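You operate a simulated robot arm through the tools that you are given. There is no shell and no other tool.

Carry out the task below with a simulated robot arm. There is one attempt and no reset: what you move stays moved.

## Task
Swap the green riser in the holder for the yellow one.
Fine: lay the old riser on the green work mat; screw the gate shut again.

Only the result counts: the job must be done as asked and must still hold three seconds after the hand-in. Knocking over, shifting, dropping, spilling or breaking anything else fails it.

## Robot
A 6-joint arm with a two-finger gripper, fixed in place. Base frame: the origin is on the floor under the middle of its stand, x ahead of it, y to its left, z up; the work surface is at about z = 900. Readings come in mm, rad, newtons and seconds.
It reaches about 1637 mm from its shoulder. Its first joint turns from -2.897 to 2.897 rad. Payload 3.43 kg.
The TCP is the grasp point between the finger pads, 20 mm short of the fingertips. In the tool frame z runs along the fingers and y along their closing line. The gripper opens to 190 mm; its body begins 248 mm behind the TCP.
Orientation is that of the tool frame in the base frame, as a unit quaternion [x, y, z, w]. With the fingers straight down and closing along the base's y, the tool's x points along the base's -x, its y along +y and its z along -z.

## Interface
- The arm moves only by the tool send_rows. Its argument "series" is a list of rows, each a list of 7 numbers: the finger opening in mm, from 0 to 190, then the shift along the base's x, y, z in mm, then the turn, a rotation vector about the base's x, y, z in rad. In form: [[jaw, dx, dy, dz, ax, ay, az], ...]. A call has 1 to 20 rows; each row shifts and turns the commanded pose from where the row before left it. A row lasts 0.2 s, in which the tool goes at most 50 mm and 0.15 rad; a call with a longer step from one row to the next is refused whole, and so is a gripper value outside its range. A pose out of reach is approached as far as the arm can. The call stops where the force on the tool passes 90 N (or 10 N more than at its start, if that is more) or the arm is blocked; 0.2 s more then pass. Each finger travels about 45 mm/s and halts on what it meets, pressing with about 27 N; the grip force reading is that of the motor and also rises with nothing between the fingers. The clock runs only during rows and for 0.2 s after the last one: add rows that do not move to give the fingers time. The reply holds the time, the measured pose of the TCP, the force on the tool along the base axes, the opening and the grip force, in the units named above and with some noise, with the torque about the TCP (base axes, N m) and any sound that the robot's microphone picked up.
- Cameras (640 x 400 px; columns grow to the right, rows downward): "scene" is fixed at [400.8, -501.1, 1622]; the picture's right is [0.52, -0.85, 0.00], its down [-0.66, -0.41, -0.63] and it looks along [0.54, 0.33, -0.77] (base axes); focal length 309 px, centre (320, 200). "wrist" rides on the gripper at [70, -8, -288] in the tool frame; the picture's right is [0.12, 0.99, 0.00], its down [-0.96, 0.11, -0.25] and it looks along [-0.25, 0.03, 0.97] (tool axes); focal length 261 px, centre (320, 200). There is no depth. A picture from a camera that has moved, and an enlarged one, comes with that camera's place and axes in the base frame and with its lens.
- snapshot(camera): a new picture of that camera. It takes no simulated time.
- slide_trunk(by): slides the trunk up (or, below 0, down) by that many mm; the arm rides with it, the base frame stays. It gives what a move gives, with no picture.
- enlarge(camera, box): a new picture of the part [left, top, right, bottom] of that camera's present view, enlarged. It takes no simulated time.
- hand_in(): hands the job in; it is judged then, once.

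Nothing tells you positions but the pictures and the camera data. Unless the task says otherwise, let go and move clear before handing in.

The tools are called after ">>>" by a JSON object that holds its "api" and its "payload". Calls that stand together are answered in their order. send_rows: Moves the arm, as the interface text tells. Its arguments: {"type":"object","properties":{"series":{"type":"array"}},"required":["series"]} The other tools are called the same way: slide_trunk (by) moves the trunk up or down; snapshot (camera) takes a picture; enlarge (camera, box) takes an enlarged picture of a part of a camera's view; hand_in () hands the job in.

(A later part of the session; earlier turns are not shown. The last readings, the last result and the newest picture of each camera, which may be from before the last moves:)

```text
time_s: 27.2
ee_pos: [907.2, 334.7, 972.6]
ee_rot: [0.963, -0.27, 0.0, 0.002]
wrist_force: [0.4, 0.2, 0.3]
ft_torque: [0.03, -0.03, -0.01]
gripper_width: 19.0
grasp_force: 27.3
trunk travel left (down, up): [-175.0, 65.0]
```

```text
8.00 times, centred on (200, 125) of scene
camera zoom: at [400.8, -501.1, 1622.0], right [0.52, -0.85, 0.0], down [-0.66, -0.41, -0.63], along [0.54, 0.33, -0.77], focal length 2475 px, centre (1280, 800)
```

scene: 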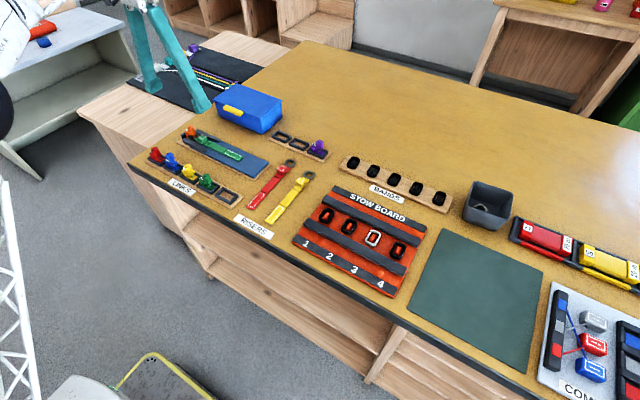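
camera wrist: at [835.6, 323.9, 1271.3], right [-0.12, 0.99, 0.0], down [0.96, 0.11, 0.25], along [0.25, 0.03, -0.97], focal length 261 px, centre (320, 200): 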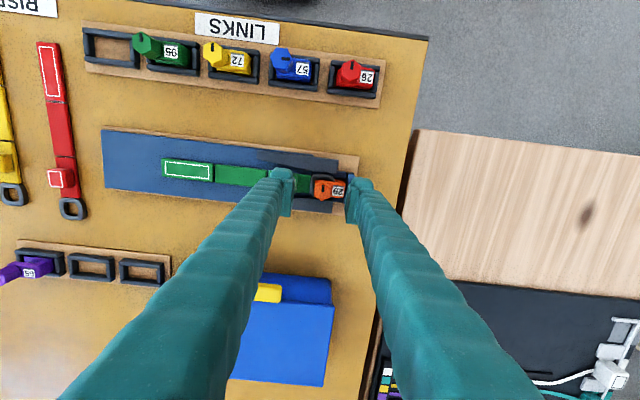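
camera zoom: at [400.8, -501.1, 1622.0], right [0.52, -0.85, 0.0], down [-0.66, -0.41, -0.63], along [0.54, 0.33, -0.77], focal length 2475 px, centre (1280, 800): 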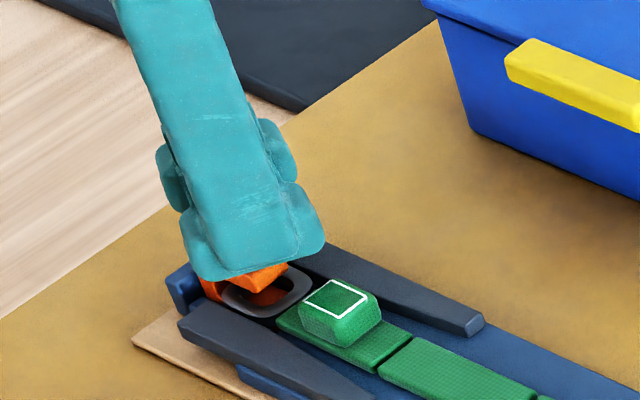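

The gate has now been turned about 4.7 rad in total. I'll release and back up to inspect it.

>>> {"api": "send_rows", "payload": {"series": [[40, 0, 0, 0, 0, 0, 0], [60, 0, 0, 0, 0, 0, 0], [60, 0, 0, 0, 0, 0, 0], [60, 0, 0, 30, 0, 0, 0], [60, 0, 0, 40, 0, 0, 0], [60, 0, 0, 40, 0, 0, 0], [60, 0, 0, 0, 0, 0, 0]]}}

>>> {"api": "enlarge", "payload": {"camera": "scene", "box": [180, 120, 212, 140]}}

>>> {"api": "snapshot", "payload": {"camera": "wrist"}}

```text
time_s: 28.8
ee_pos: [909.1, 332.9, 1083.9]
ee_rot: [0.963, -0.271, -0.001, 0.002]
wrist_force: [-0.4, -1.0, 0.0]
ft_torque: [0.0, -0.04, 0.0]
gripper_width: 60.0
grasp_force: 0.0
trunk travel left (down, up): [-175.0, 65.0]
```

```text
16.00 times, centred on (196, 130) of scene
camera zoom: at [400.8, -501.1, 1622.0], right [0.52, -0.85, 0.0], down [-0.66, -0.41, -0.63], along [0.54, 0.33, -0.77], focal length 4950 px, centre (2304, 1320)
```

zoom: 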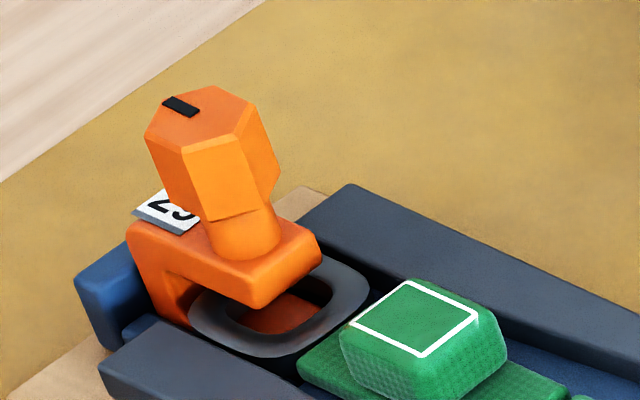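

```text
taken
camera wrist: at [973.9, 302.7, 1372.1], right [-0.42, -0.91, 0.0], down [-0.88, 0.4, 0.25], along [-0.23, 0.1, -0.97], focal length 261 px, centre (320, 200)
```

wrist: 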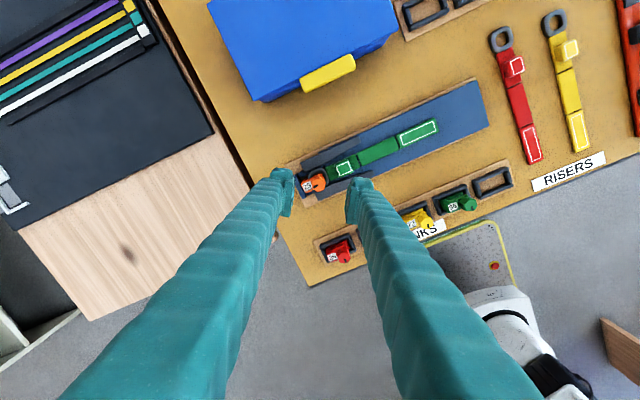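

The orange gate now matches the open blue one: long neck, no pin in the ring. Next I turn to yaw π/2 and move above the green riser's handle block near (906, 288).

>>> {"api": "send_rows", "payload": {"series": [[80, 0, -7, 0, 0, 0, -0.146], [80, 0, -7, 0, 0, 0, -0.146], [80, 0, -7, 0, 0, 0, -0.146], [80, 0, -7, 0, 0, 0, -0.146], [80, 0, -7, -6, 0, 0, -0.146], [80, -1, -7, -6, 0, 0, -0.146], [80, 0, -3, -6, 0, 0, -0.148], [80, 0, 0, 0, 0, 0, 0], [80, 0, 0, 0, 0, 0, 0]]}}

>>> {"api": "snapshot", "payload": {"camera": "wrist"}}

>>> {"api": "enlarge", "payload": {"camera": "wrist", "box": [256, 130, 384, 210]}}

```text
time_s: 30.8
ee_pos: [906.8, 290.7, 1066.5]
ee_rot: [-0.706, 0.708, 0.002, -0.001]
wrist_force: [0.7, -0.4, 0.1]
ft_torque: [-0.02, 0.0, 0.0]
gripper_width: 79.9
grasp_force: 0.0
trunk travel left (down, up): [-175.0, 65.0]
```

```text
taken
camera wrist: at [915.9, 219.2, 1354.2], right [-0.99, -0.12, 0.0], down [-0.11, 0.96, 0.25], along [-0.03, 0.25, -0.97], focal length 261 px, centre (320, 200)
```

wrist: 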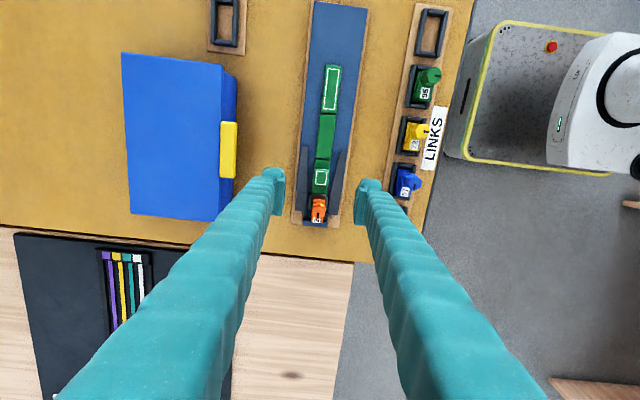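

```text
5.00 times, centred on (320, 170) of wrist
camera zoom: at [915.9, 219.2, 1354.2], right [-0.99, -0.12, 0.0], down [-0.11, 0.96, 0.25], along [-0.03, 0.25, -0.97], focal length 1303 px, centre (320, 350)
```

zoom: 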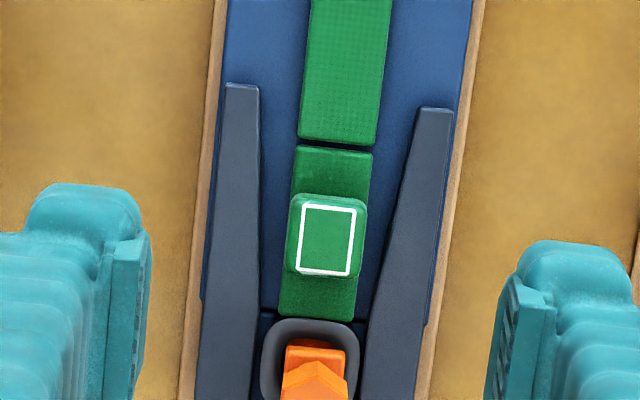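

The handle block is about 24 mm square with its top at ≈930, and the guides' tops are at ≈914, so the fingertips must stay above 916. I'm centring over the handle and lowering part way.

>>> {"api": "send_rows", "payload": {"series": [[60, -1.8, -2, 0, 0, 0, 0], [60, 0, 0, -30, 0, 0, 0], [60, 0, 0, -30, 0, 0, 0], [60, 0, 0, -30, 0, 0, 0], [60, 0, 0, -15, 0, 0, 0], [60, 0, 0, 0, 0, 0, 0], [60, 0, 0, 0, 0, 0, 0]]}}

>>> {"api": "enlarge", "payload": {"camera": "wrist", "box": [256, 150, 384, 230]}}

>>> {"api": "enlarge", "payload": {"camera": "scene", "box": [170, 105, 250, 155]}}

```text
time_s: 32.4
ee_pos: [904.6, 287.4, 961.3]
ee_rot: [-0.706, 0.708, 0.0, -0.001]
wrist_force: [0.6, 0.3, -0.3]
ft_torque: [0.0, -0.03, -0.03]
gripper_width: 59.9
grasp_force: 0.1
trunk travel left (down, up): [-175.0, 65.0]
```

```text
5.00 times, centred on (320, 190) of wrist
camera zoom: at [913.5, 215.8, 1249.0], right [-0.99, -0.12, 0.0], down [-0.11, 0.96, 0.25], along [-0.03, 0.25, -0.97], focal length 1303 px, centre (320, 250)
```

zoom: 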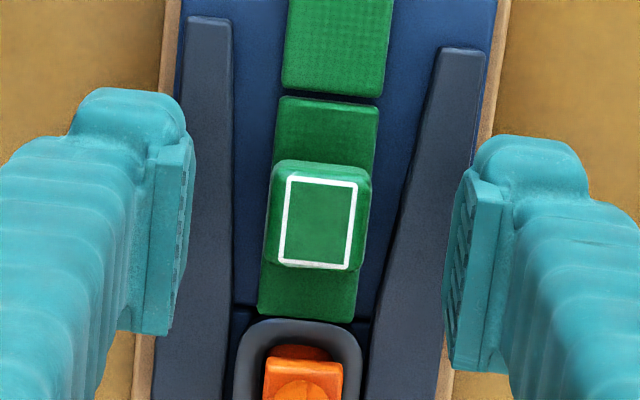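

```text
8.00 times, centred on (210, 130) of scene
camera zoom: at [400.8, -501.1, 1622.0], right [0.52, -0.85, 0.0], down [-0.66, -0.41, -0.63], along [0.54, 0.33, -0.77], focal length 2475 px, centre (1200, 760)
```

zoom: 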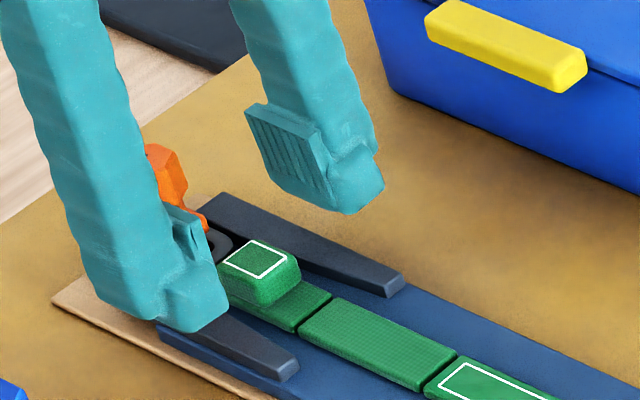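

Well centred. I'm lowering to TCP z≈938 and closing on the handle.

>>> {"api": "send_rows", "payload": {"series": [[60, 0, 0, -12, 0, 0, 0], [60, 0, 0, -11, 0, 0, 0], [60, 0, 0, 0, 0, 0, 0], [40, 0, 0, 0, 0, 0, 0], [25, 0, 0, 0, 0, 0, 0], [15, 0, 0, 0, 0, 0, 0], [15, 0, 0, 0, 0, 0, 0], [15, 0, 0, 0, 0, 0, 0]]}}

>>> {"api": "enlarge", "payload": {"camera": "wrist", "box": [256, 150, 384, 230]}}

>>> {"api": "enlarge", "payload": {"camera": "scene", "box": [170, 105, 250, 155]}}

```text
time_s: 34.2
ee_pos: [903.4, 287.1, 940.6]
ee_rot: [-0.706, 0.708, 0.001, -0.001]
wrist_force: [2.9, 2.0, 33.7]
ft_torque: [0.04, 1.9, -0.07]
gripper_width: 56.5
grasp_force: 44.5
trunk travel left (down, up): [-175.0, 65.0]
```

```text
5.00 times, centred on (320, 190) of wrist
camera zoom: at [912.6, 215.2, 1227.3], right [-0.99, -0.12, 0.0], down [-0.11, 0.96, 0.25], along [-0.03, 0.25, -0.97], focal length 1303 px, centre (320, 250)
```

zoom: 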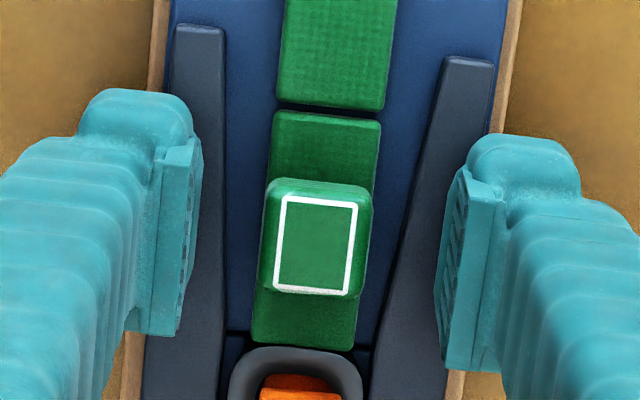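

```text
8.00 times, centred on (210, 130) of scene
camera zoom: at [400.8, -501.1, 1622.0], right [0.52, -0.85, 0.0], down [-0.66, -0.41, -0.63], along [0.54, 0.33, -0.77], focal length 2475 px, centre (1200, 760)
```

zoom: 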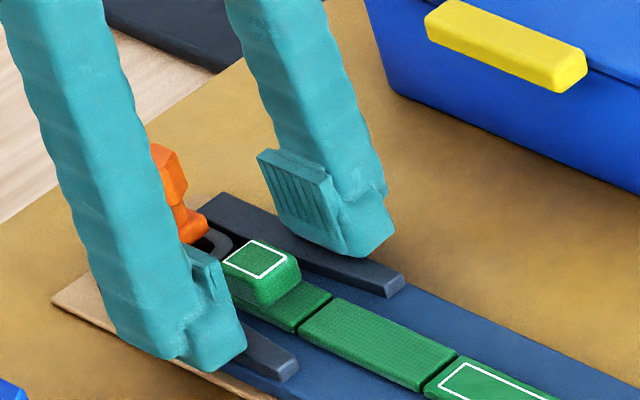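

The fingertips have touched the guide tops (34 N), so the guides are a bit higher than I estimated, at about 920. I'll open slightly and rise 6 mm to free the fingers.

>>> {"api": "send_rows", "payload": {"series": [[58, 0, 0, 3, 0, 0, 0], [58, 0, 0, 3, 0, 0, 0], [58, 0, 0, 0, 0, 0, 0], [58, 0, 0, 0, 0, 0, 0]]}}

>>> {"api": "enlarge", "payload": {"camera": "scene", "box": [170, 105, 250, 155]}}

>>> {"api": "enlarge", "payload": {"camera": "wrist", "box": [256, 150, 384, 230]}}

```text
time_s: 35.2
ee_pos: [904.5, 289.1, 943.9]
ee_rot: [-0.707, 0.708, 0.002, -0.001]
wrist_force: [-0.1, -0.1, -0.8]
ft_torque: [0.03, -0.02, -0.01]
gripper_width: 57.8
grasp_force: 0.0
trunk travel left (down, up): [-175.0, 65.0]
```

```text
8.00 times, centred on (210, 130) of scene
camera zoom: at [400.8, -501.1, 1622.0], right [0.52, -0.85, 0.0], down [-0.66, -0.41, -0.63], along [0.54, 0.33, -0.77], focal length 2475 px, centre (1200, 760)
```

zoom: 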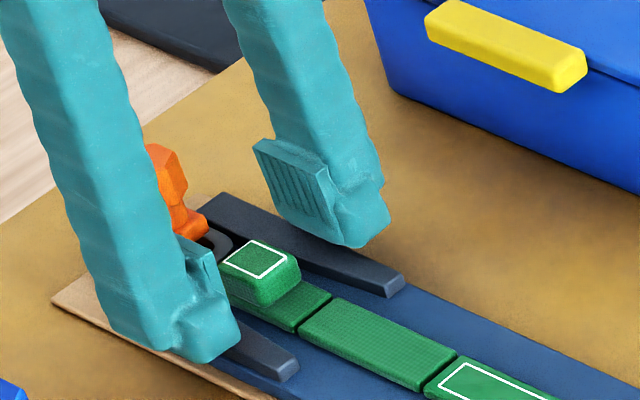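

```text
5.00 times, centred on (320, 190) of wrist
camera zoom: at [913.2, 216.8, 1231.5], right [-0.99, -0.12, 0.0], down [-0.11, 0.96, 0.25], along [-0.03, 0.24, -0.97], focal length 1303 px, centre (320, 250)
```

zoom: 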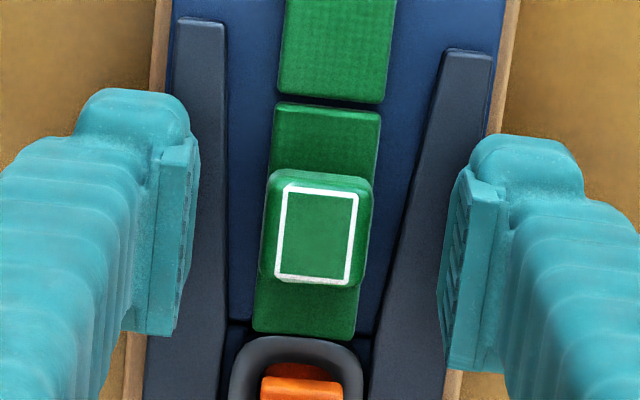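

Free again, with the fingertips at about 924, so I'll lower just 1.5 mm and close on the handle above the guides.

>>> {"api": "send_rows", "payload": {"series": [[58, 0, -0.5, -1.5, 0, 0, 0], [58, 0, 0, 0, 0, 0, 0], [40, 0, 0, 0, 0, 0, 0], [25, 0, 0, 0, 0, 0, 0], [15, 0, 0, 0, 0, 0, 0], [15, 0, 0, 0, 0, 0, 0], [15, 0, 0, 0, 0, 0, 0]]}}

>>> {"api": "enlarge", "payload": {"camera": "wrist", "box": [256, 150, 384, 230]}}

>>> {"api": "enlarge", "payload": {"camera": "scene", "box": [170, 105, 250, 155]}}

```text
time_s: 36.8
ee_pos: [903.5, 286.9, 942.7]
ee_rot: [-0.706, 0.708, 0.001, -0.001]
wrist_force: [-0.7, 0.8, 0.4]
ft_torque: [0.01, 0.0, 0.05]
gripper_width: 24.4
grasp_force: 26.5
trunk travel left (down, up): [-175.0, 65.0]
```

```text
5.00 times, centred on (320, 190) of wrist
camera zoom: at [913.2, 216.3, 1230.5], right [-0.99, -0.12, 0.0], down [-0.11, 0.96, 0.25], along [-0.03, 0.25, -0.97], focal length 1303 px, centre (320, 250)
```

zoom: 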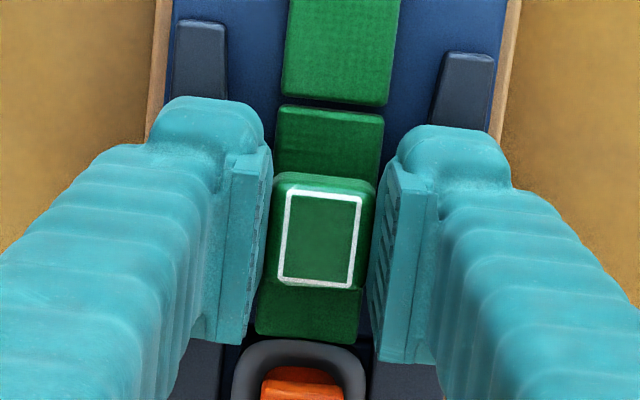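

```text
8.00 times, centred on (210, 130) of scene
camera zoom: at [400.8, -501.1, 1622.0], right [0.52, -0.85, 0.0], down [-0.66, -0.41, -0.63], along [0.54, 0.33, -0.77], focal length 2475 px, centre (1200, 760)
```

zoom: 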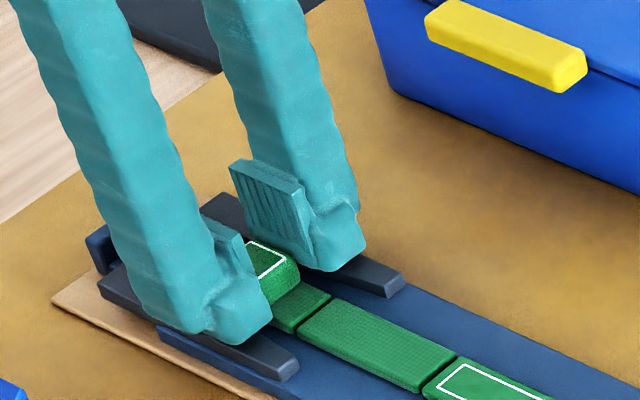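

The handle is held firmly (24.4 mm, 26.5 N). I'll pull gently along −y in small steps while watching the force.

>>> {"api": "send_rows", "payload": {"series": [[15, 0, -1, 0, 0, 0, 0], [15, 0, -1, 0, 0, 0, 0], [15, 0, -2, 0, 0, 0, 0], [15, 0, -2, 0, 0, 0, 0], [15, 0, -2, 0, 0, 0, 0], [15, 0, -2, 0, 0, 0, 0], [15, 0, 0, 0, 0, 0, 0]]}}

>>> {"api": "enlarge", "payload": {"camera": "wrist", "box": [256, 150, 384, 230]}}

>>> {"api": "enlarge", "payload": {"camera": "scene", "box": [170, 105, 250, 155]}}

```text
time_s: 38.4
ee_pos: [904.4, 277.7, 942.7]
ee_rot: [-0.706, 0.708, 0.002, -0.001]
wrist_force: [-0.2, 2.4, 3.5]
ft_torque: [0.03, 0.01, 0.03]
gripper_width: 24.3
grasp_force: 27.2
trunk travel left (down, up): [-175.0, 65.0]
```

```text
5.00 times, centred on (320, 190) of wrist
camera zoom: at [913.4, 206.3, 1230.4], right [-0.99, -0.12, 0.0], down [-0.11, 0.96, 0.25], along [-0.03, 0.25, -0.97], focal length 1303 px, centre (320, 250)
```

zoom: 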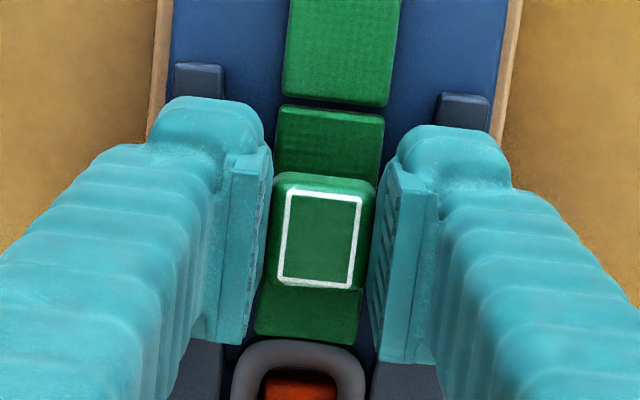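

```text
8.00 times, centred on (210, 130) of scene
camera zoom: at [400.8, -501.1, 1622.0], right [0.52, -0.85, 0.0], down [-0.66, -0.41, -0.63], along [0.54, 0.33, -0.77], focal length 2475 px, centre (1200, 760)
```

zoom: 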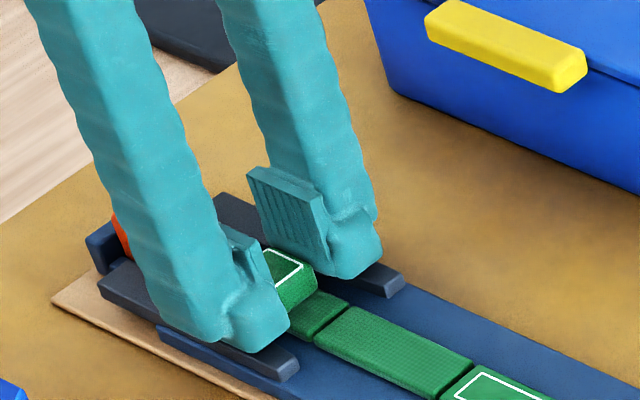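

It slides out freely with about 2 N of drag. I'll continue pulling another 60 mm so the ring clears the link and guides.

>>> {"api": "send_rows", "payload": {"series": [[15, 0, -4, 0, 0, 0, 0], [15, 0, -5, 0, 0, 0, 0], [15, 0, -6, 0, 0, 0, 0], [15, 0, -6, 0, 0, 0, 0], [15, 0, -6, 0, 0, 0, 0], [15, 0, -6, 0, 0, 0, 0], [15, 0, -6, 0, 0, 0, 0], [15, 0, -6, 0, 0, 0, 0], [15, 0, -6, 0, 0, 0, 0], [15, 0, -6, 0, 0, 0, 0], [15, 0, 0, 0, 0, 0, 0]]}}

>>> {"api": "snapshot", "payload": {"camera": "wrist"}}

>>> {"api": "enlarge", "payload": {"camera": "scene", "box": [150, 95, 310, 195]}}

```text
time_s: 40.8
ee_pos: [904.2, 221.6, 941.9]
ee_rot: [-0.706, 0.708, 0.001, -0.001]
wrist_force: [-1.4, 10.2, 20.6]
ft_torque: [0.2, -0.04, 0.0]
gripper_width: 24.1
grasp_force: 27.1
trunk travel left (down, up): [-175.0, 65.0]
```

```text
taken
camera wrist: at [913.3, 149.5, 1230.2], right [-0.99, -0.12, 0.0], down [-0.11, 0.96, 0.25], along [-0.03, 0.25, -0.97], focal length 261 px, centre (320, 200)
```

wrist: 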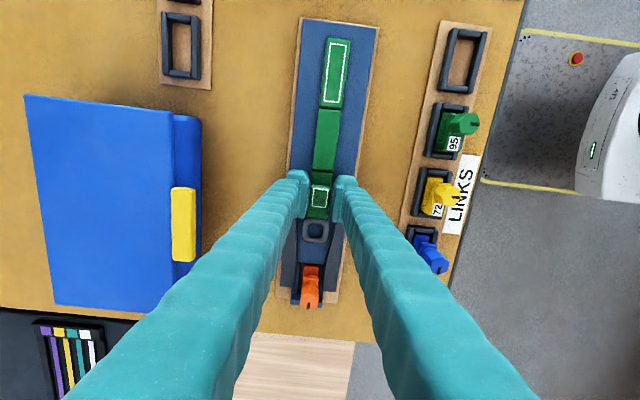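

```text
4.00 times, centred on (230, 145) of scene
camera zoom: at [400.8, -501.1, 1622.0], right [0.52, -0.85, 0.0], down [-0.66, -0.41, -0.63], along [0.54, 0.33, -0.77], focal length 1237 px, centre (680, 420)
```

zoom: 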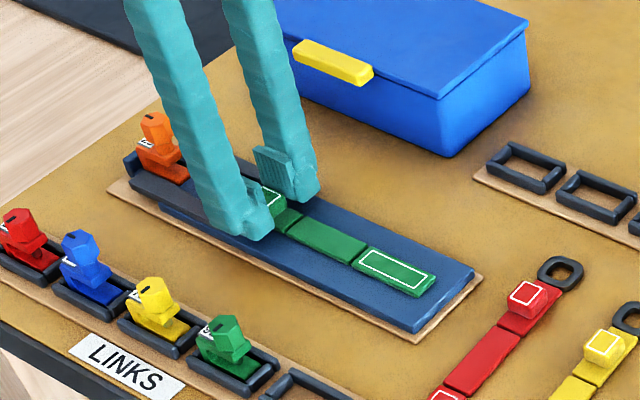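

The ring is now well clear of the link. I'll lift slowly to see whether the riser's segments droop.

>>> {"api": "send_rows", "payload": {"series": [[15, 0, 0, 3, 0, 0, 0], [15, 0, 0, 8, 0, 0, 0], [15, 0, 0, 10, 0, 0, 0], [15, 0, 0, 10, 0, 0, 0], [15, 0, 0, 10, 0, 0, 0], [15, 0, 0, 0, 0, 0, 0], [15, 0, 0, 0, 0, 0, 0]]}}

>>> {"api": "enlarge", "payload": {"camera": "wrist", "box": [224, 20, 416, 260]}}

>>> {"api": "enlarge", "payload": {"camera": "scene", "box": [150, 95, 310, 195]}}

```text
time_s: 42.4
ee_pos: [903.9, 220.1, 982.2]
ee_rot: [-0.707, 0.708, 0.001, -0.001]
wrist_force: [0.2, 0.7, -1.0]
ft_torque: [0.02, -0.02, 0.0]
gripper_width: 15.1
grasp_force: 0.1
trunk travel left (down, up): [-175.0, 65.0]
```

```text
1.67 times, centred on (320, 140) of wrist
camera zoom: at [913.7, 149.2, 1270.9], right [-0.99, -0.12, 0.0], down [-0.11, 0.96, 0.25], along [-0.03, 0.25, -0.97], focal length 434 px, centre (320, 300)
```

zoom: 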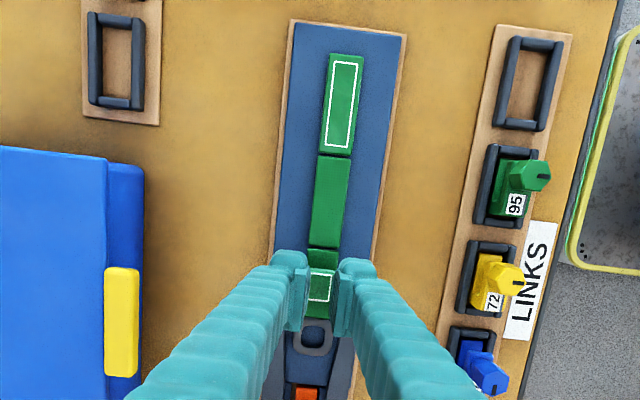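

```text
4.00 times, centred on (230, 145) of scene
camera zoom: at [400.8, -501.1, 1622.0], right [0.52, -0.85, 0.0], down [-0.66, -0.41, -0.63], along [0.54, 0.33, -0.77], focal length 1237 px, centre (680, 420)
```

zoom: 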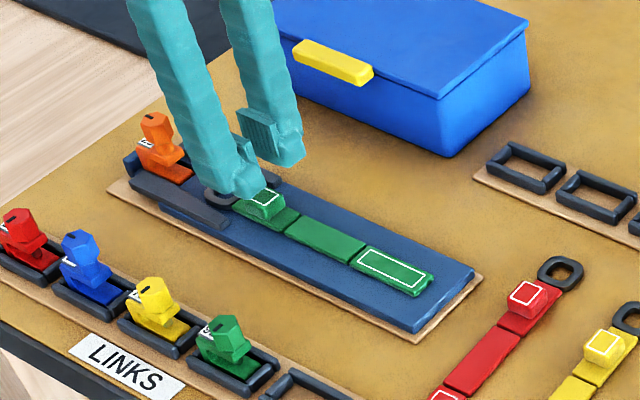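

The grip slipped off because only the top few millimetres of the handle were held; the riser stayed flat on the board. It's now clear of the guides, so I can reopen, shift slightly toward −y, and grip lower.

>>> {"api": "send_rows", "payload": {"series": [[50, 1, -4, 0, 0, 0, 0], [50, 0, 0, 0, 0, 0, 0], [50, 0, 0, -15, 0, 0, 0], [50, 0, 0, -15, 0, 0, 0], [50, 0, 0, -10, 0, 0, 0], [50, 0, 0, 0, 0, 0, 0], [50, 0, 0, 0, 0, 0, 0]]}}

>>> {"api": "enlarge", "payload": {"camera": "wrist", "box": [256, 150, 384, 230]}}

>>> {"api": "enlarge", "payload": {"camera": "scene", "box": [180, 110, 260, 160]}}

```text
time_s: 44.0
ee_pos: [905.2, 215.9, 943.9]
ee_rot: [-0.706, 0.708, 0.001, -0.001]
wrist_force: [-0.4, -0.1, -0.7]
ft_torque: [0.02, -0.02, -0.02]
gripper_width: 50.2
grasp_force: 0.2
trunk travel left (down, up): [-175.0, 65.0]
```

```text
5.00 times, centred on (320, 190) of wrist
camera zoom: at [913.8, 145.0, 1231.8], right [-0.99, -0.12, 0.0], down [-0.11, 0.96, 0.25], along [-0.03, 0.25, -0.97], focal length 1303 px, centre (320, 250)
```

zoom: 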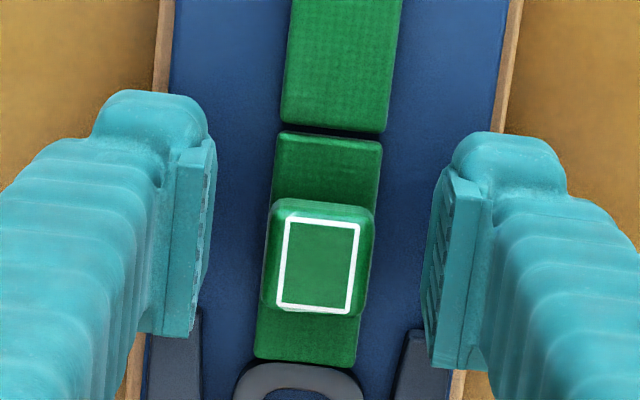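

```text
8.00 times, centred on (220, 135) of scene
camera zoom: at [400.8, -501.1, 1622.0], right [0.52, -0.85, 0.0], down [-0.66, -0.41, -0.63], along [0.54, 0.33, -0.77], focal length 2475 px, centre (1120, 720)
```

zoom: 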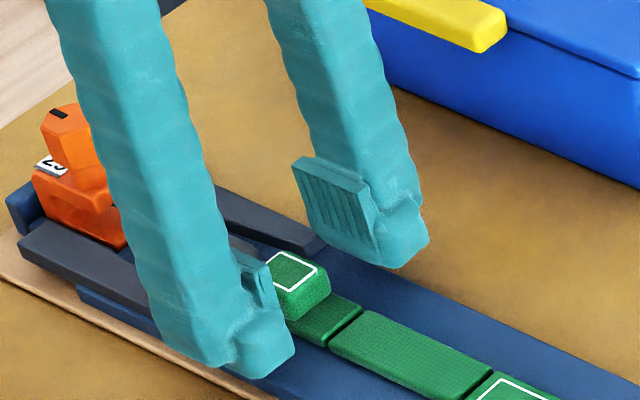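

The left finger still overlaps the guide's end slightly. I'll move 7 mm further to −y, lower and grip the handle deeper, then drag the riser 14 mm more before a centred regrip.

>>> {"api": "send_rows", "payload": {"series": [[50, 0, -7, 0, 0, 0, 0], [50, 0, 0, -4, 0, 0, 0], [50, 0, 0, -3, 0, 0, 0], [50, 0, 0, 0, 0, 0, 0], [35, 0, 0, 0, 0, 0, 0], [20, 0, 0, 0, 0, 0, 0], [15, 0, 0, 0, 0, 0, 0], [15, 0, 0, 0, 0, 0, 0]]}}

>>> {"api": "enlarge", "payload": {"camera": "wrist", "box": [256, 150, 384, 230]}}

```text
time_s: 45.8
ee_pos: [905.4, 210.1, 936.1]
ee_rot: [-0.707, 0.708, 0.002, -0.001]
wrist_force: [0.1, 0.2, -0.2]
ft_torque: [0.0, -0.03, 0.02]
gripper_width: 24.2
grasp_force: 26.9
trunk travel left (down, up): [-175.0, 65.0]
```

```text
5.00 times, centred on (320, 190) of wrist
camera zoom: at [914.4, 138.6, 1224.2], right [-0.99, -0.12, 0.0], down [-0.11, 0.96, 0.25], along [-0.03, 0.25, -0.97], focal length 1303 px, centre (320, 250)
```

zoom: 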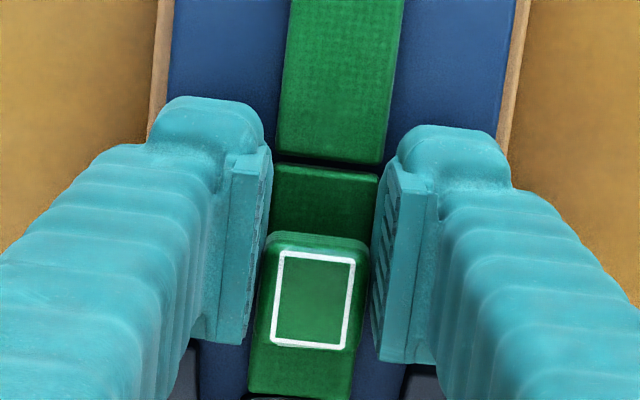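

Deeper grip achieved with no contact load. I'm dragging 14 mm toward −y, releasing, and moving back to centre on the handle.

>>> {"api": "send_rows", "payload": {"series": [[15, 0, -3, 0, 0, 0, 0], [15, 0, -4, 0, 0, 0, 0], [15, 0, -4, 0, 0, 0, 0], [15, 0, -3, 0, 0, 0, 0], [15, 0, 0, 0, 0, 0, 0], [35, 0, 0, 0, 0, 0, 0], [50, 0, 0, 0, 0, 0, 0], [50, 0, 0, 0, 0, 0, 0], [50, 0, 6, 0, 0, 0, 0], [50, 0, 6, 0, 0, 0, 0], [50, 0, 0, 0, 0, 0, 0]]}}

>>> {"api": "enlarge", "payload": {"camera": "wrist", "box": [256, 150, 384, 230]}}

>>> {"api": "enlarge", "payload": {"camera": "scene", "box": [150, 95, 310, 195]}}

```text
time_s: 48.2
ee_pos: [903.5, 208.5, 935.9]
ee_rot: [-0.706, 0.708, 0.001, -0.001]
wrist_force: [0.2, -0.3, 0.2]
ft_torque: [0.0, -0.01, -0.04]
gripper_width: 50.1
grasp_force: 0.0
trunk travel left (down, up): [-175.0, 65.0]
```

```text
5.00 times, centred on (320, 190) of wrist
camera zoom: at [913.9, 136.4, 1223.8], right [-0.99, -0.12, 0.0], down [-0.11, 0.96, 0.25], along [-0.03, 0.25, -0.97], focal length 1303 px, centre (320, 250)
```

zoom: 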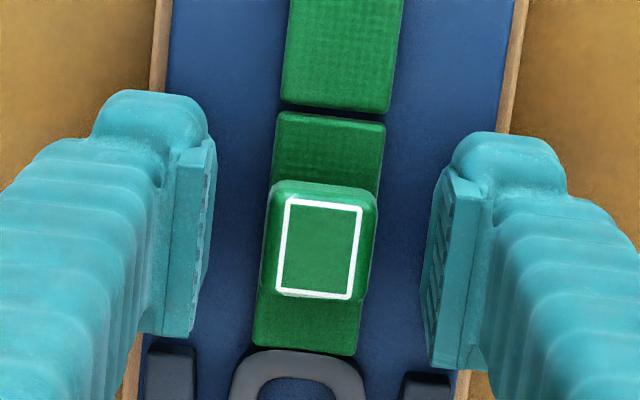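

```text
4.00 times, centred on (230, 145) of scene
camera zoom: at [400.8, -501.1, 1622.0], right [0.52, -0.85, 0.0], down [-0.66, -0.41, -0.63], along [0.54, 0.33, -0.77], focal length 1237 px, centre (680, 420)
```

zoom: 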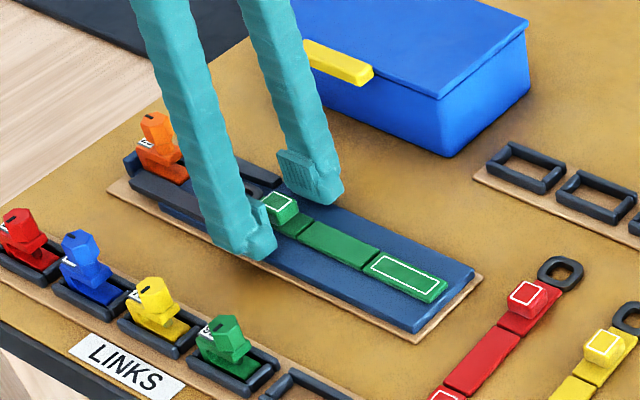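

The handle is centred and the fingers just clear the guides. I'm lowering 2 mm more, gripping, and lifting slowly.

>>> {"api": "send_rows", "payload": {"series": [[50, 0, 0, -2, 0, 0, 0], [50, 0, 0, 0, 0, 0, 0], [35, 0, 0, 0, 0, 0, 0], [20, 0, 0, 0, 0, 0, 0], [12, 0, 0, 0, 0, 0, 0], [12, 0, 0, 0, 0, 0, 0], [12, 0, 0, 0, 0, 0, 0], [12, 0, 0, 3, 0, 0, 0], [12, 0, 0, 4, 0, 0, 0], [12, 0, 0, 4, 0, 0, 0], [12, 0, 0, 4, 0, 0, 0], [12, 0, 0, 0, 0, 0, 0]]}}

>>> {"api": "enlarge", "payload": {"camera": "wrist", "box": [256, 150, 384, 230]}}

>>> {"api": "enlarge", "payload": {"camera": "scene", "box": [150, 95, 310, 195]}}

```text
time_s: 50.8
ee_pos: [904.4, 207.4, 949.6]
ee_rot: [-0.707, 0.708, 0.001, -0.001]
wrist_force: [-0.3, 0.5, -0.7]
ft_torque: [0.03, 0.01, -0.02]
gripper_width: 24.1
grasp_force: 26.8
trunk travel left (down, up): [-175.0, 65.0]
```

```text
5.00 times, centred on (320, 190) of wrist
camera zoom: at [914.2, 135.9, 1237.7], right [-0.99, -0.12, 0.0], down [-0.11, 0.96, 0.25], along [-0.03, 0.25, -0.97], focal length 1303 px, centre (320, 250)
```

zoom: 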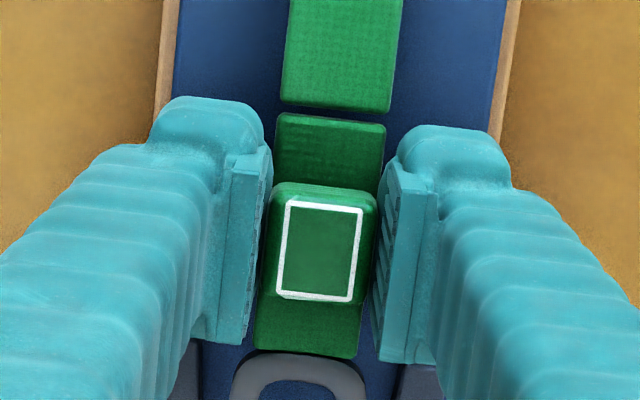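

```text
4.00 times, centred on (230, 145) of scene
camera zoom: at [400.8, -501.1, 1622.0], right [0.52, -0.85, 0.0], down [-0.66, -0.41, -0.63], along [0.54, 0.33, -0.77], focal length 1237 px, centre (680, 420)
```

zoom: 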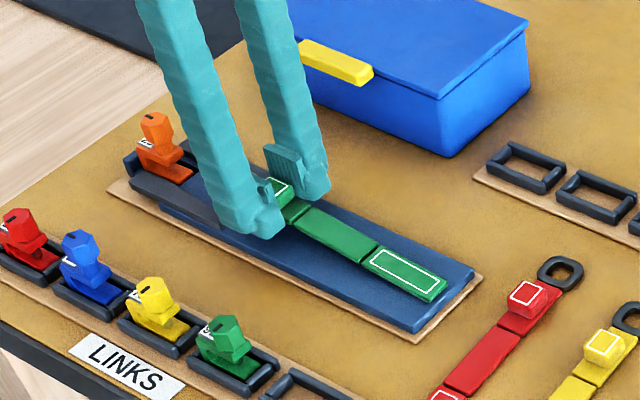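

It's holding this time after a 15 mm lift. I'll lift further and see how the tail hangs.

>>> {"api": "send_rows", "payload": {"series": [[12, 0, 0, 10, 0, 0, 0], [12, 0, 0, 15, 0, 0, 0], [12, 0, 0, 15, 0, 0, 0], [12, 0, 0, 20, 0, 0, 0], [12, 0, 0, 20, 0, 0, 0], [12, 0, 0, 0, 0, 0, 0], [12, 0, 0, 0, 0, 0, 0]]}}

>>> {"api": "snapshot", "payload": {"camera": "wrist"}}

>>> {"api": "enlarge", "payload": {"camera": "scene", "box": [150, 75, 310, 175]}}

```text
time_s: 52.4
ee_pos: [905.6, 207.7, 1029.8]
ee_rot: [-0.707, 0.708, 0.001, -0.001]
wrist_force: [1.2, 0.4, -0.2]
ft_torque: [0.01, -0.01, 0.03]
gripper_width: 24.4
grasp_force: 27.3
trunk travel left (down, up): [-175.0, 65.0]
```

```text
taken
camera wrist: at [914.3, 136.4, 1318.7], right [-0.99, -0.12, 0.0], down [-0.11, 0.96, 0.25], along [-0.03, 0.25, -0.97], focal length 261 px, centre (320, 200)
```

wrist: 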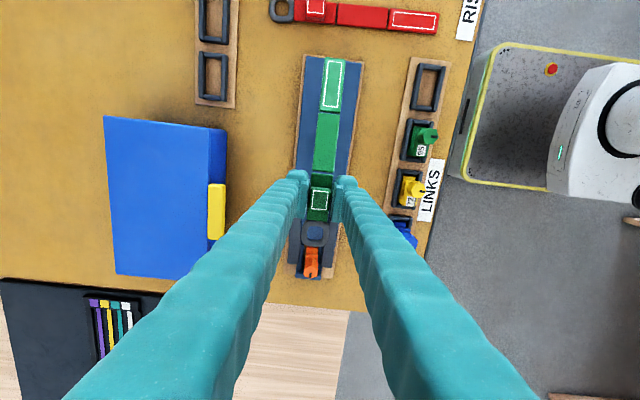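

```text
4.00 times, centred on (230, 125) of scene
camera zoom: at [400.8, -501.1, 1622.0], right [0.52, -0.85, 0.0], down [-0.66, -0.41, -0.63], along [0.54, 0.33, -0.77], focal length 1237 px, centre (680, 500)
```

zoom: 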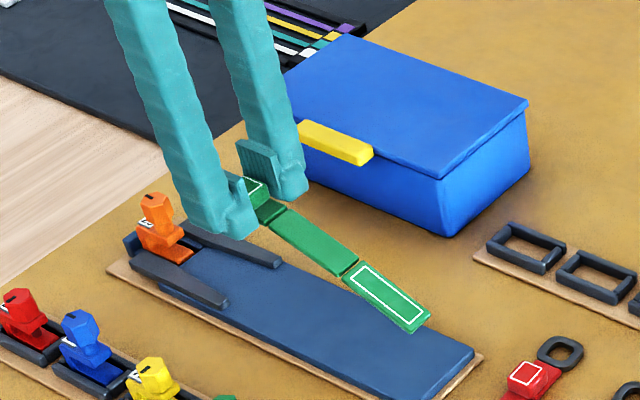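

The riser is held, with its segments sagging slightly. I'll raise it, carry it toward the mat, and turn it 45° so it lies diagonally with good margin.

>>> {"api": "send_rows", "payload": {"series": [[12, 0, 0, 25, 0, 0, 0], [12, 0, 0, 30, 0, 0, 0], [12, 0, -15, 25, 0, 0, 0], [12, 0, -30, 10, 0, 0, 0], [12, 0, -40, 0, 0, 0, 0], [12, 0, -40, 0, 0, 0, 0], [12, 0, -40, 0, 0, 0, 0], [12, 0, -40, 0, 0, 0, 0], [12, 0, -40, 0, 0, 0, 0], [12, 0, -40, 0, 0, 0, 0], [12, 0, -40, 0, 0, 0, 0], [12, 0, -40, 0, 0, 0, 0], [12, 0, -30, 0, 0, 0, 0], [12, 0, 0, 0, 0, 0, 0]]}}

>>> {"api": "snapshot", "payload": {"camera": "scene"}}

>>> {"api": "snapshot", "payload": {"camera": "wrist"}}

```text
time_s: 55.4
ee_pos: [906.9, -187.0, 1120.8]
ee_rot: [-0.707, 0.708, 0.001, -0.002]
wrist_force: [-0.3, -0.3, -0.6]
ft_torque: [0.03, 0.01, 0.0]
gripper_width: 24.3
grasp_force: 27.1
trunk travel left (down, up): [-175.0, 65.0]
```

```text
taken
```

scene: 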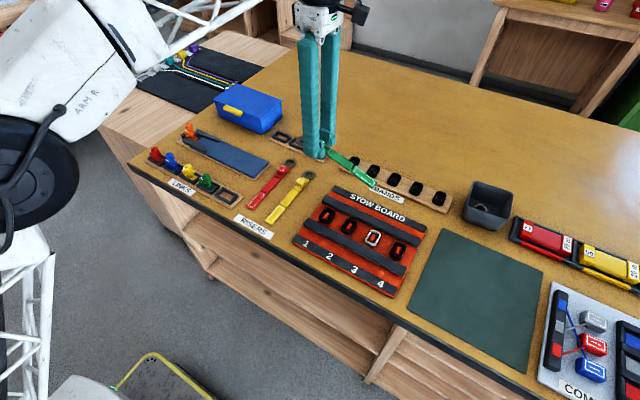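

```text
taken
camera wrist: at [916.3, -258.6, 1408.7], right [-0.99, -0.12, 0.0], down [-0.11, 0.96, 0.25], along [-0.03, 0.25, -0.97], focal length 261 px, centre (320, 200)
```

wrist: 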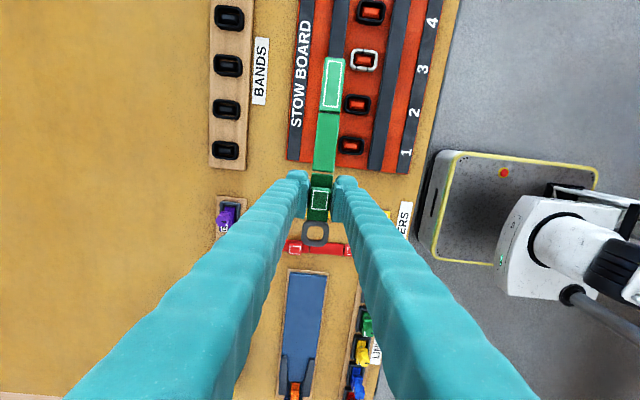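

Carrying is stable. I'm continuing toward the mat while turning 45°.

>>> {"api": "send_rows", "payload": {"series": [[12, 0, -40, 0, 0, 0, -0.07], [12, 0, -40, 0, 0, 0, -0.07], [12, 0, -40, 0, 0, 0, -0.07], [12, 0, -40, 0, 0, 0, -0.07], [12, 0, -40, 0, 0, 0, -0.07], [12, 0, -40, 0, 0, 0, -0.07], [12, 0, -40, 0, 0, 0, -0.07], [12, 0, -40, 0, 0, 0, -0.07], [12, 0, -40, 0, 0, 0, -0.07], [12, 0, -40, 0, 0, 0, -0.07], [12, 0, -40, 0, 0, 0, -0.085], [12, 0, 0, 0, 0, 0, 0], [12, 0, 0, 0, 0, 0, 0]]}}

>>> {"api": "snapshot", "payload": {"camera": "scene"}}

>>> {"api": "snapshot", "payload": {"camera": "wrist"}}

```text
time_s: 58.2
ee_pos: [866.9, -597.6, 1082.0]
ee_rot: [-0.382, 0.924, -0.002, 0.001]
wrist_force: [-0.4, -0.5, -0.5]
ft_torque: [0.02, -0.03, 0.04]
gripper_width: 24.3
grasp_force: 27.0
out of reach, approached as far as the arm can: row 8, 9, 10, 11
trunk travel left (down, up): [-175.0, 65.0]
```

```text
taken
```

scene: 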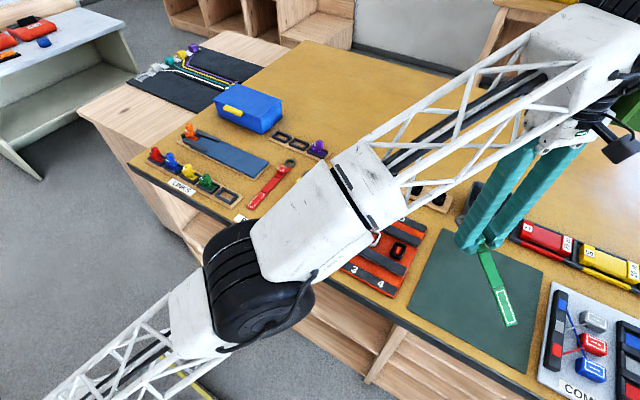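

```text
taken
camera wrist: at [821.7, -655.4, 1369.7], right [-0.79, 0.62, 0.0], down [0.6, 0.76, 0.25], along [0.16, 0.19, -0.97], focal length 261 px, centre (320, 200)
```

wrist: 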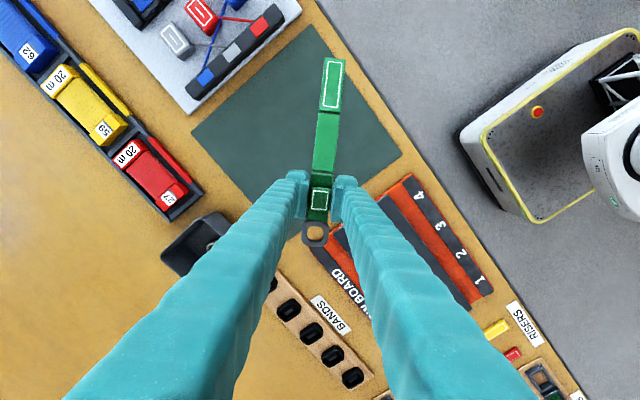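

That hit the reach limit at this height, but the arm holds the riser steadily near the mat. Raising the trunk should give more reach, so I'll slide it up 60 mm.

>>> {"api": "slide_trunk", "payload": {"by": 60}}

```text
time_s: 59.2
ee_pos: [866.9, -597.6, 1141.5]
ee_rot: [-0.383, 0.924, 0.0, 0.0]
wrist_force: [-0.7, 0.3, -0.6]
ft_torque: [0.01, -0.03, 0.0]
gripper_width: 24.1
grasp_force: 27.4
trunk travel left (down, up): [-235.0, 5.0]
```

The trunk is up. Now I'm descending and shifting toward the target handle spot (890, −632), staying above the mat for a check.

>>> {"api": "send_rows", "payload": {"series": [[12, 0, 0, -25, 0, 0, 0], [12, 0, 0, -25, 0, 0, 0], [12, 0, 0, -25, 0, 0, 0], [12, 5, -8, -15, 0, 0, 0], [12, 6, -9, -10, 0, 0, 0], [12, 6, -9, -5, 0, 0, 0], [12, 6, -8, 0, 0, 0, 0], [12, 0, 0, 0, 0, 0, 0], [12, 0, 0, 0, 0, 0, 0]]}}

>>> {"api": "snapshot", "payload": {"camera": "wrist"}}

>>> {"api": "enlarge", "payload": {"camera": "scene", "box": [400, 200, 592, 380]}}

```text
time_s: 61.2
ee_pos: [890.2, -632.7, 1037.3]
ee_rot: [-0.383, 0.924, -0.001, 0.0]
wrist_force: [-0.6, -0.8, -1.1]
ft_torque: [0.05, -0.02, -0.02]
gripper_width: 24.1
grasp_force: 27.1
trunk travel left (down, up): [-235.0, 5.0]
```

```text
taken
camera wrist: at [845.2, -688.9, 1325.5], right [-0.79, 0.62, 0.0], down [0.6, 0.76, 0.25], along [0.16, 0.19, -0.97], focal length 261 px, centre (320, 200)
```

wrist: 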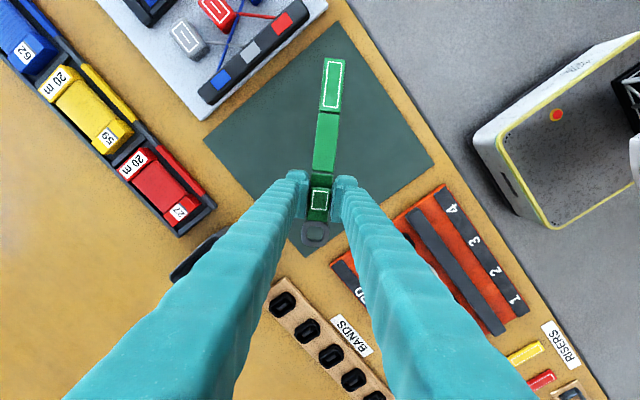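

```text
2.22 times, centred on (496, 290) of scene
camera zoom: at [400.8, -501.1, 1622.0], right [0.52, -0.85, 0.0], down [-0.66, -0.41, -0.63], along [0.54, 0.33, -0.77], focal length 688 px, centre (-71, 0)
```

zoom: 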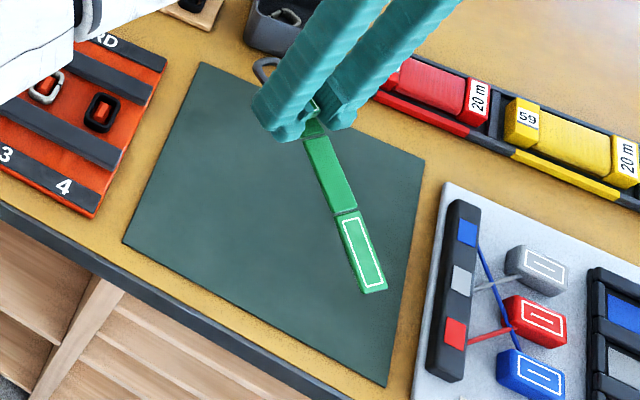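

The riser hangs over the middle of the mat. I'm lowering it gently toward the mat.

>>> {"api": "send_rows", "payload": {"series": [[12, 0, 0, -20, 0, 0, 0], [12, 0, 0, -20, 0, 0, 0], [12, 0, 0, -15, 0, 0, 0], [12, 0, 0, -15, 0, 0, 0], [12, 0, 0, -10, 0, 0, 0], [12, 0, 0, -8, 0, 0, 0], [12, 0, 0, 0, 0, 0, 0]]}}

>>> {"api": "enlarge", "payload": {"camera": "scene", "box": [400, 200, 592, 380]}}

>>> {"api": "snapshot", "payload": {"camera": "wrist"}}

```text
time_s: 62.8
ee_pos: [891.2, -632.2, 948.7]
ee_rot: [-0.382, 0.924, -0.002, 0.001]
wrist_force: [-0.7, -1.2, -0.6]
ft_torque: [0.05, 0.01, 0.02]
gripper_width: 24.5
grasp_force: 26.9
trunk travel left (down, up): [-235.0, 5.0]
```

```text
2.22 times, centred on (496, 290) of scene
camera zoom: at [400.8, -501.1, 1622.0], right [0.52, -0.85, 0.0], down [-0.66, -0.41, -0.63], along [0.54, 0.33, -0.77], focal length 688 px, centre (-71, 0)
```

zoom: 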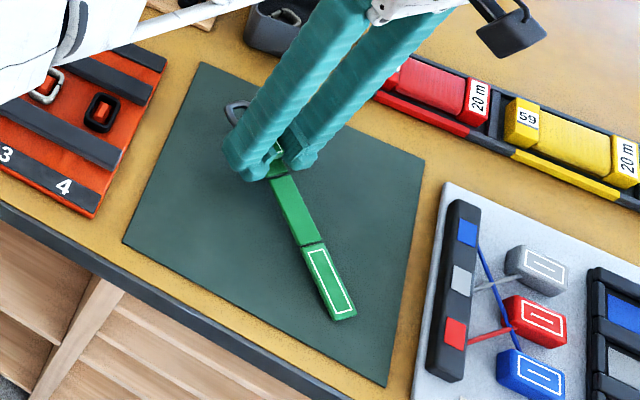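

```text
taken
camera wrist: at [845.2, -688.8, 1237.2], right [-0.79, 0.62, 0.0], down [0.6, 0.76, 0.25], along [0.16, 0.19, -0.97], focal length 261 px, centre (320, 200)
```

wrist: 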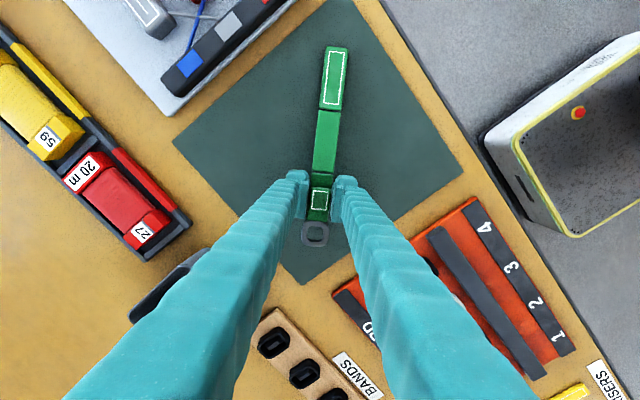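

Everything lies within the mat. I'm lowering in small steps until I feel contact.

>>> {"api": "send_rows", "payload": {"series": [[12, 0, 0, -5, 0, 0, 0], [12, 0, 0, -5, 0, 0, 0], [12, 0, 0, -4, 0, 0, 0], [12, 0, 0, -3, 0, 0, 0], [12, 0, 0, 0, 0, 0, 0]]}}

>>> {"api": "enlarge", "payload": {"camera": "scene", "box": [440, 220, 536, 310]}}

```text
time_s: 64.0
ee_pos: [890.1, -631.9, 930.2]
ee_rot: [-0.383, 0.924, -0.001, 0.0]
wrist_force: [0.0, -0.3, -0.9]
ft_torque: [0.04, 0.0, -0.05]
gripper_width: 24.2
grasp_force: 26.7
trunk travel left (down, up): [-235.0, 5.0]
```

```text
4.44 times, centred on (488, 265) of scene
camera zoom: at [400.8, -501.1, 1622.0], right [0.52, -0.85, 0.0], down [-0.66, -0.41, -0.63], along [0.54, 0.33, -0.77], focal length 1375 px, centre (-427, -89)
```

zoom: 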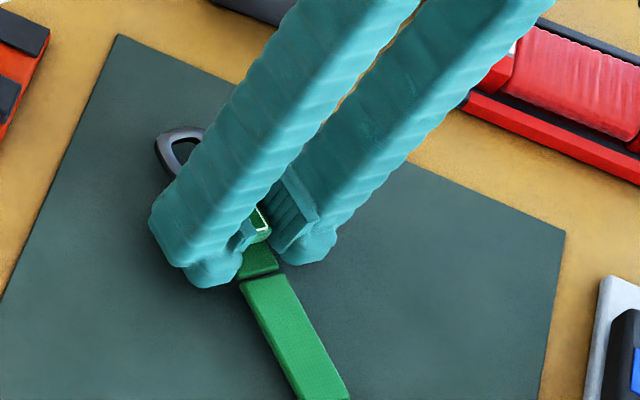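

No contact load yet at z=930. I'm continuing down 2 mm at a time.

>>> {"api": "send_rows", "payload": {"series": [[12, 0, 0, -2, 0, 0, 0], [12, 0, 0, -2, 0, 0, 0], [12, 0, 0, 0, 0, 0, 0]]}}

```text
time_s: 64.8
ee_pos: [889.0, -633.0, 928.1]
ee_rot: [-0.382, 0.924, -0.001, 0.001]
wrist_force: [0.7, 0.9, -1.2]
ft_torque: [0.01, -0.01, 0.01]
gripper_width: 24.3
grasp_force: 26.7
trunk travel left (down, up): [-235.0, 5.0]
```

>>> {"api": "send_rows", "payload": {"series": [[12, 0, 0, -1.5, 0, 0, 0], [12, 0, 0, -1.5, 0, 0, 0], [12, 0, 0, 0, 0, 0, 0]]}}

>>> {"api": "enlarge", "payload": {"camera": "scene", "box": [440, 220, 536, 310]}}

```text
time_s: 65.6
ee_pos: [890.4, -632.2, 924.8]
ee_rot: [-0.382, 0.924, -0.001, 0.0]
wrist_force: [0.9, 0.5, -0.2]
ft_torque: [-0.04, -0.04, 0.05]
gripper_width: 24.1
grasp_force: 26.8
trunk travel left (down, up): [-235.0, 5.0]
```

```text
4.44 times, centred on (488, 265) of scene
camera zoom: at [400.8, -501.1, 1622.0], right [0.52, -0.85, 0.0], down [-0.66, -0.41, -0.63], along [0.54, 0.33, -0.77], focal length 1375 px, centre (-427, -89)
```

zoom: 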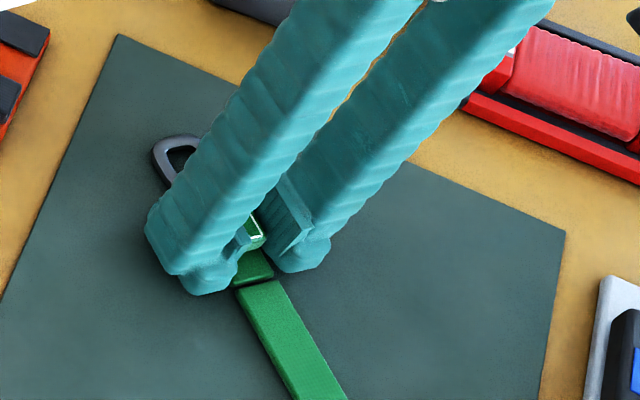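

Still no contact at z≈925, with the fingertips about 3–4 mm above the mat. Two more 1 mm steps.

>>> {"api": "send_rows", "payload": {"series": [[12, 0, 0, -1, 0, 0, 0], [12, 0, 0, -1, 0, 0, 0], [12, 0, 0, 0, 0, 0, 0]]}}

```text
time_s: 66.4
ee_pos: [890.8, -632.1, 923.5]
ee_rot: [-0.383, 0.924, -0.002, 0.001]
wrist_force: [-0.1, -0.6, 0.8]
ft_torque: [0.0, 0.05, -0.04]
gripper_width: 24.3
grasp_force: 26.9
trunk travel left (down, up): [-235.0, 5.0]
```

>>> {"api": "send_rows", "payload": {"series": [[12, 0, 0, -1, 0, 0, 0], [12, 0, 0, 0, 0, 0, 0], [12, 0, 0, 0, 0, 0, 0]]}}

>>> {"api": "enlarge", "payload": {"camera": "wrist", "box": [256, 150, 384, 230]}}

```text
time_s: 67.2
ee_pos: [889.3, -632.8, 923.9]
ee_rot: [-0.382, 0.924, -0.002, 0.001]
wrist_force: [2.2, -3.6, 10.7]
ft_torque: [-0.04, 0.18, 0.07]
gripper_width: 23.8
grasp_force: 27.7
trunk travel left (down, up): [-235.0, 5.0]
```

```text
5.00 times, centred on (320, 190) of wrist
camera zoom: at [844.6, -689.0, 1210.8], right [-0.79, 0.62, 0.0], down [0.6, 0.76, 0.25], along [0.16, 0.19, -0.97], focal length 1303 px, centre (320, 250)
```

zoom: 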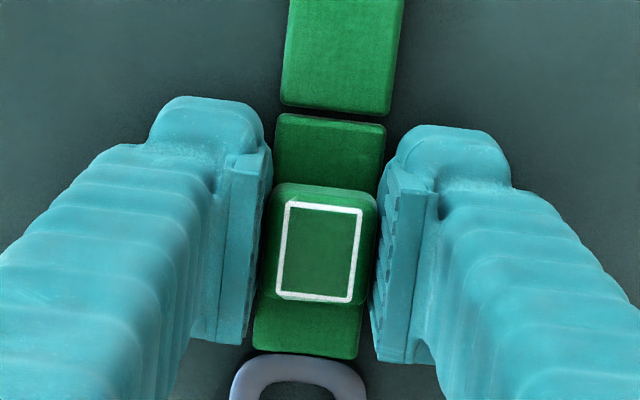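

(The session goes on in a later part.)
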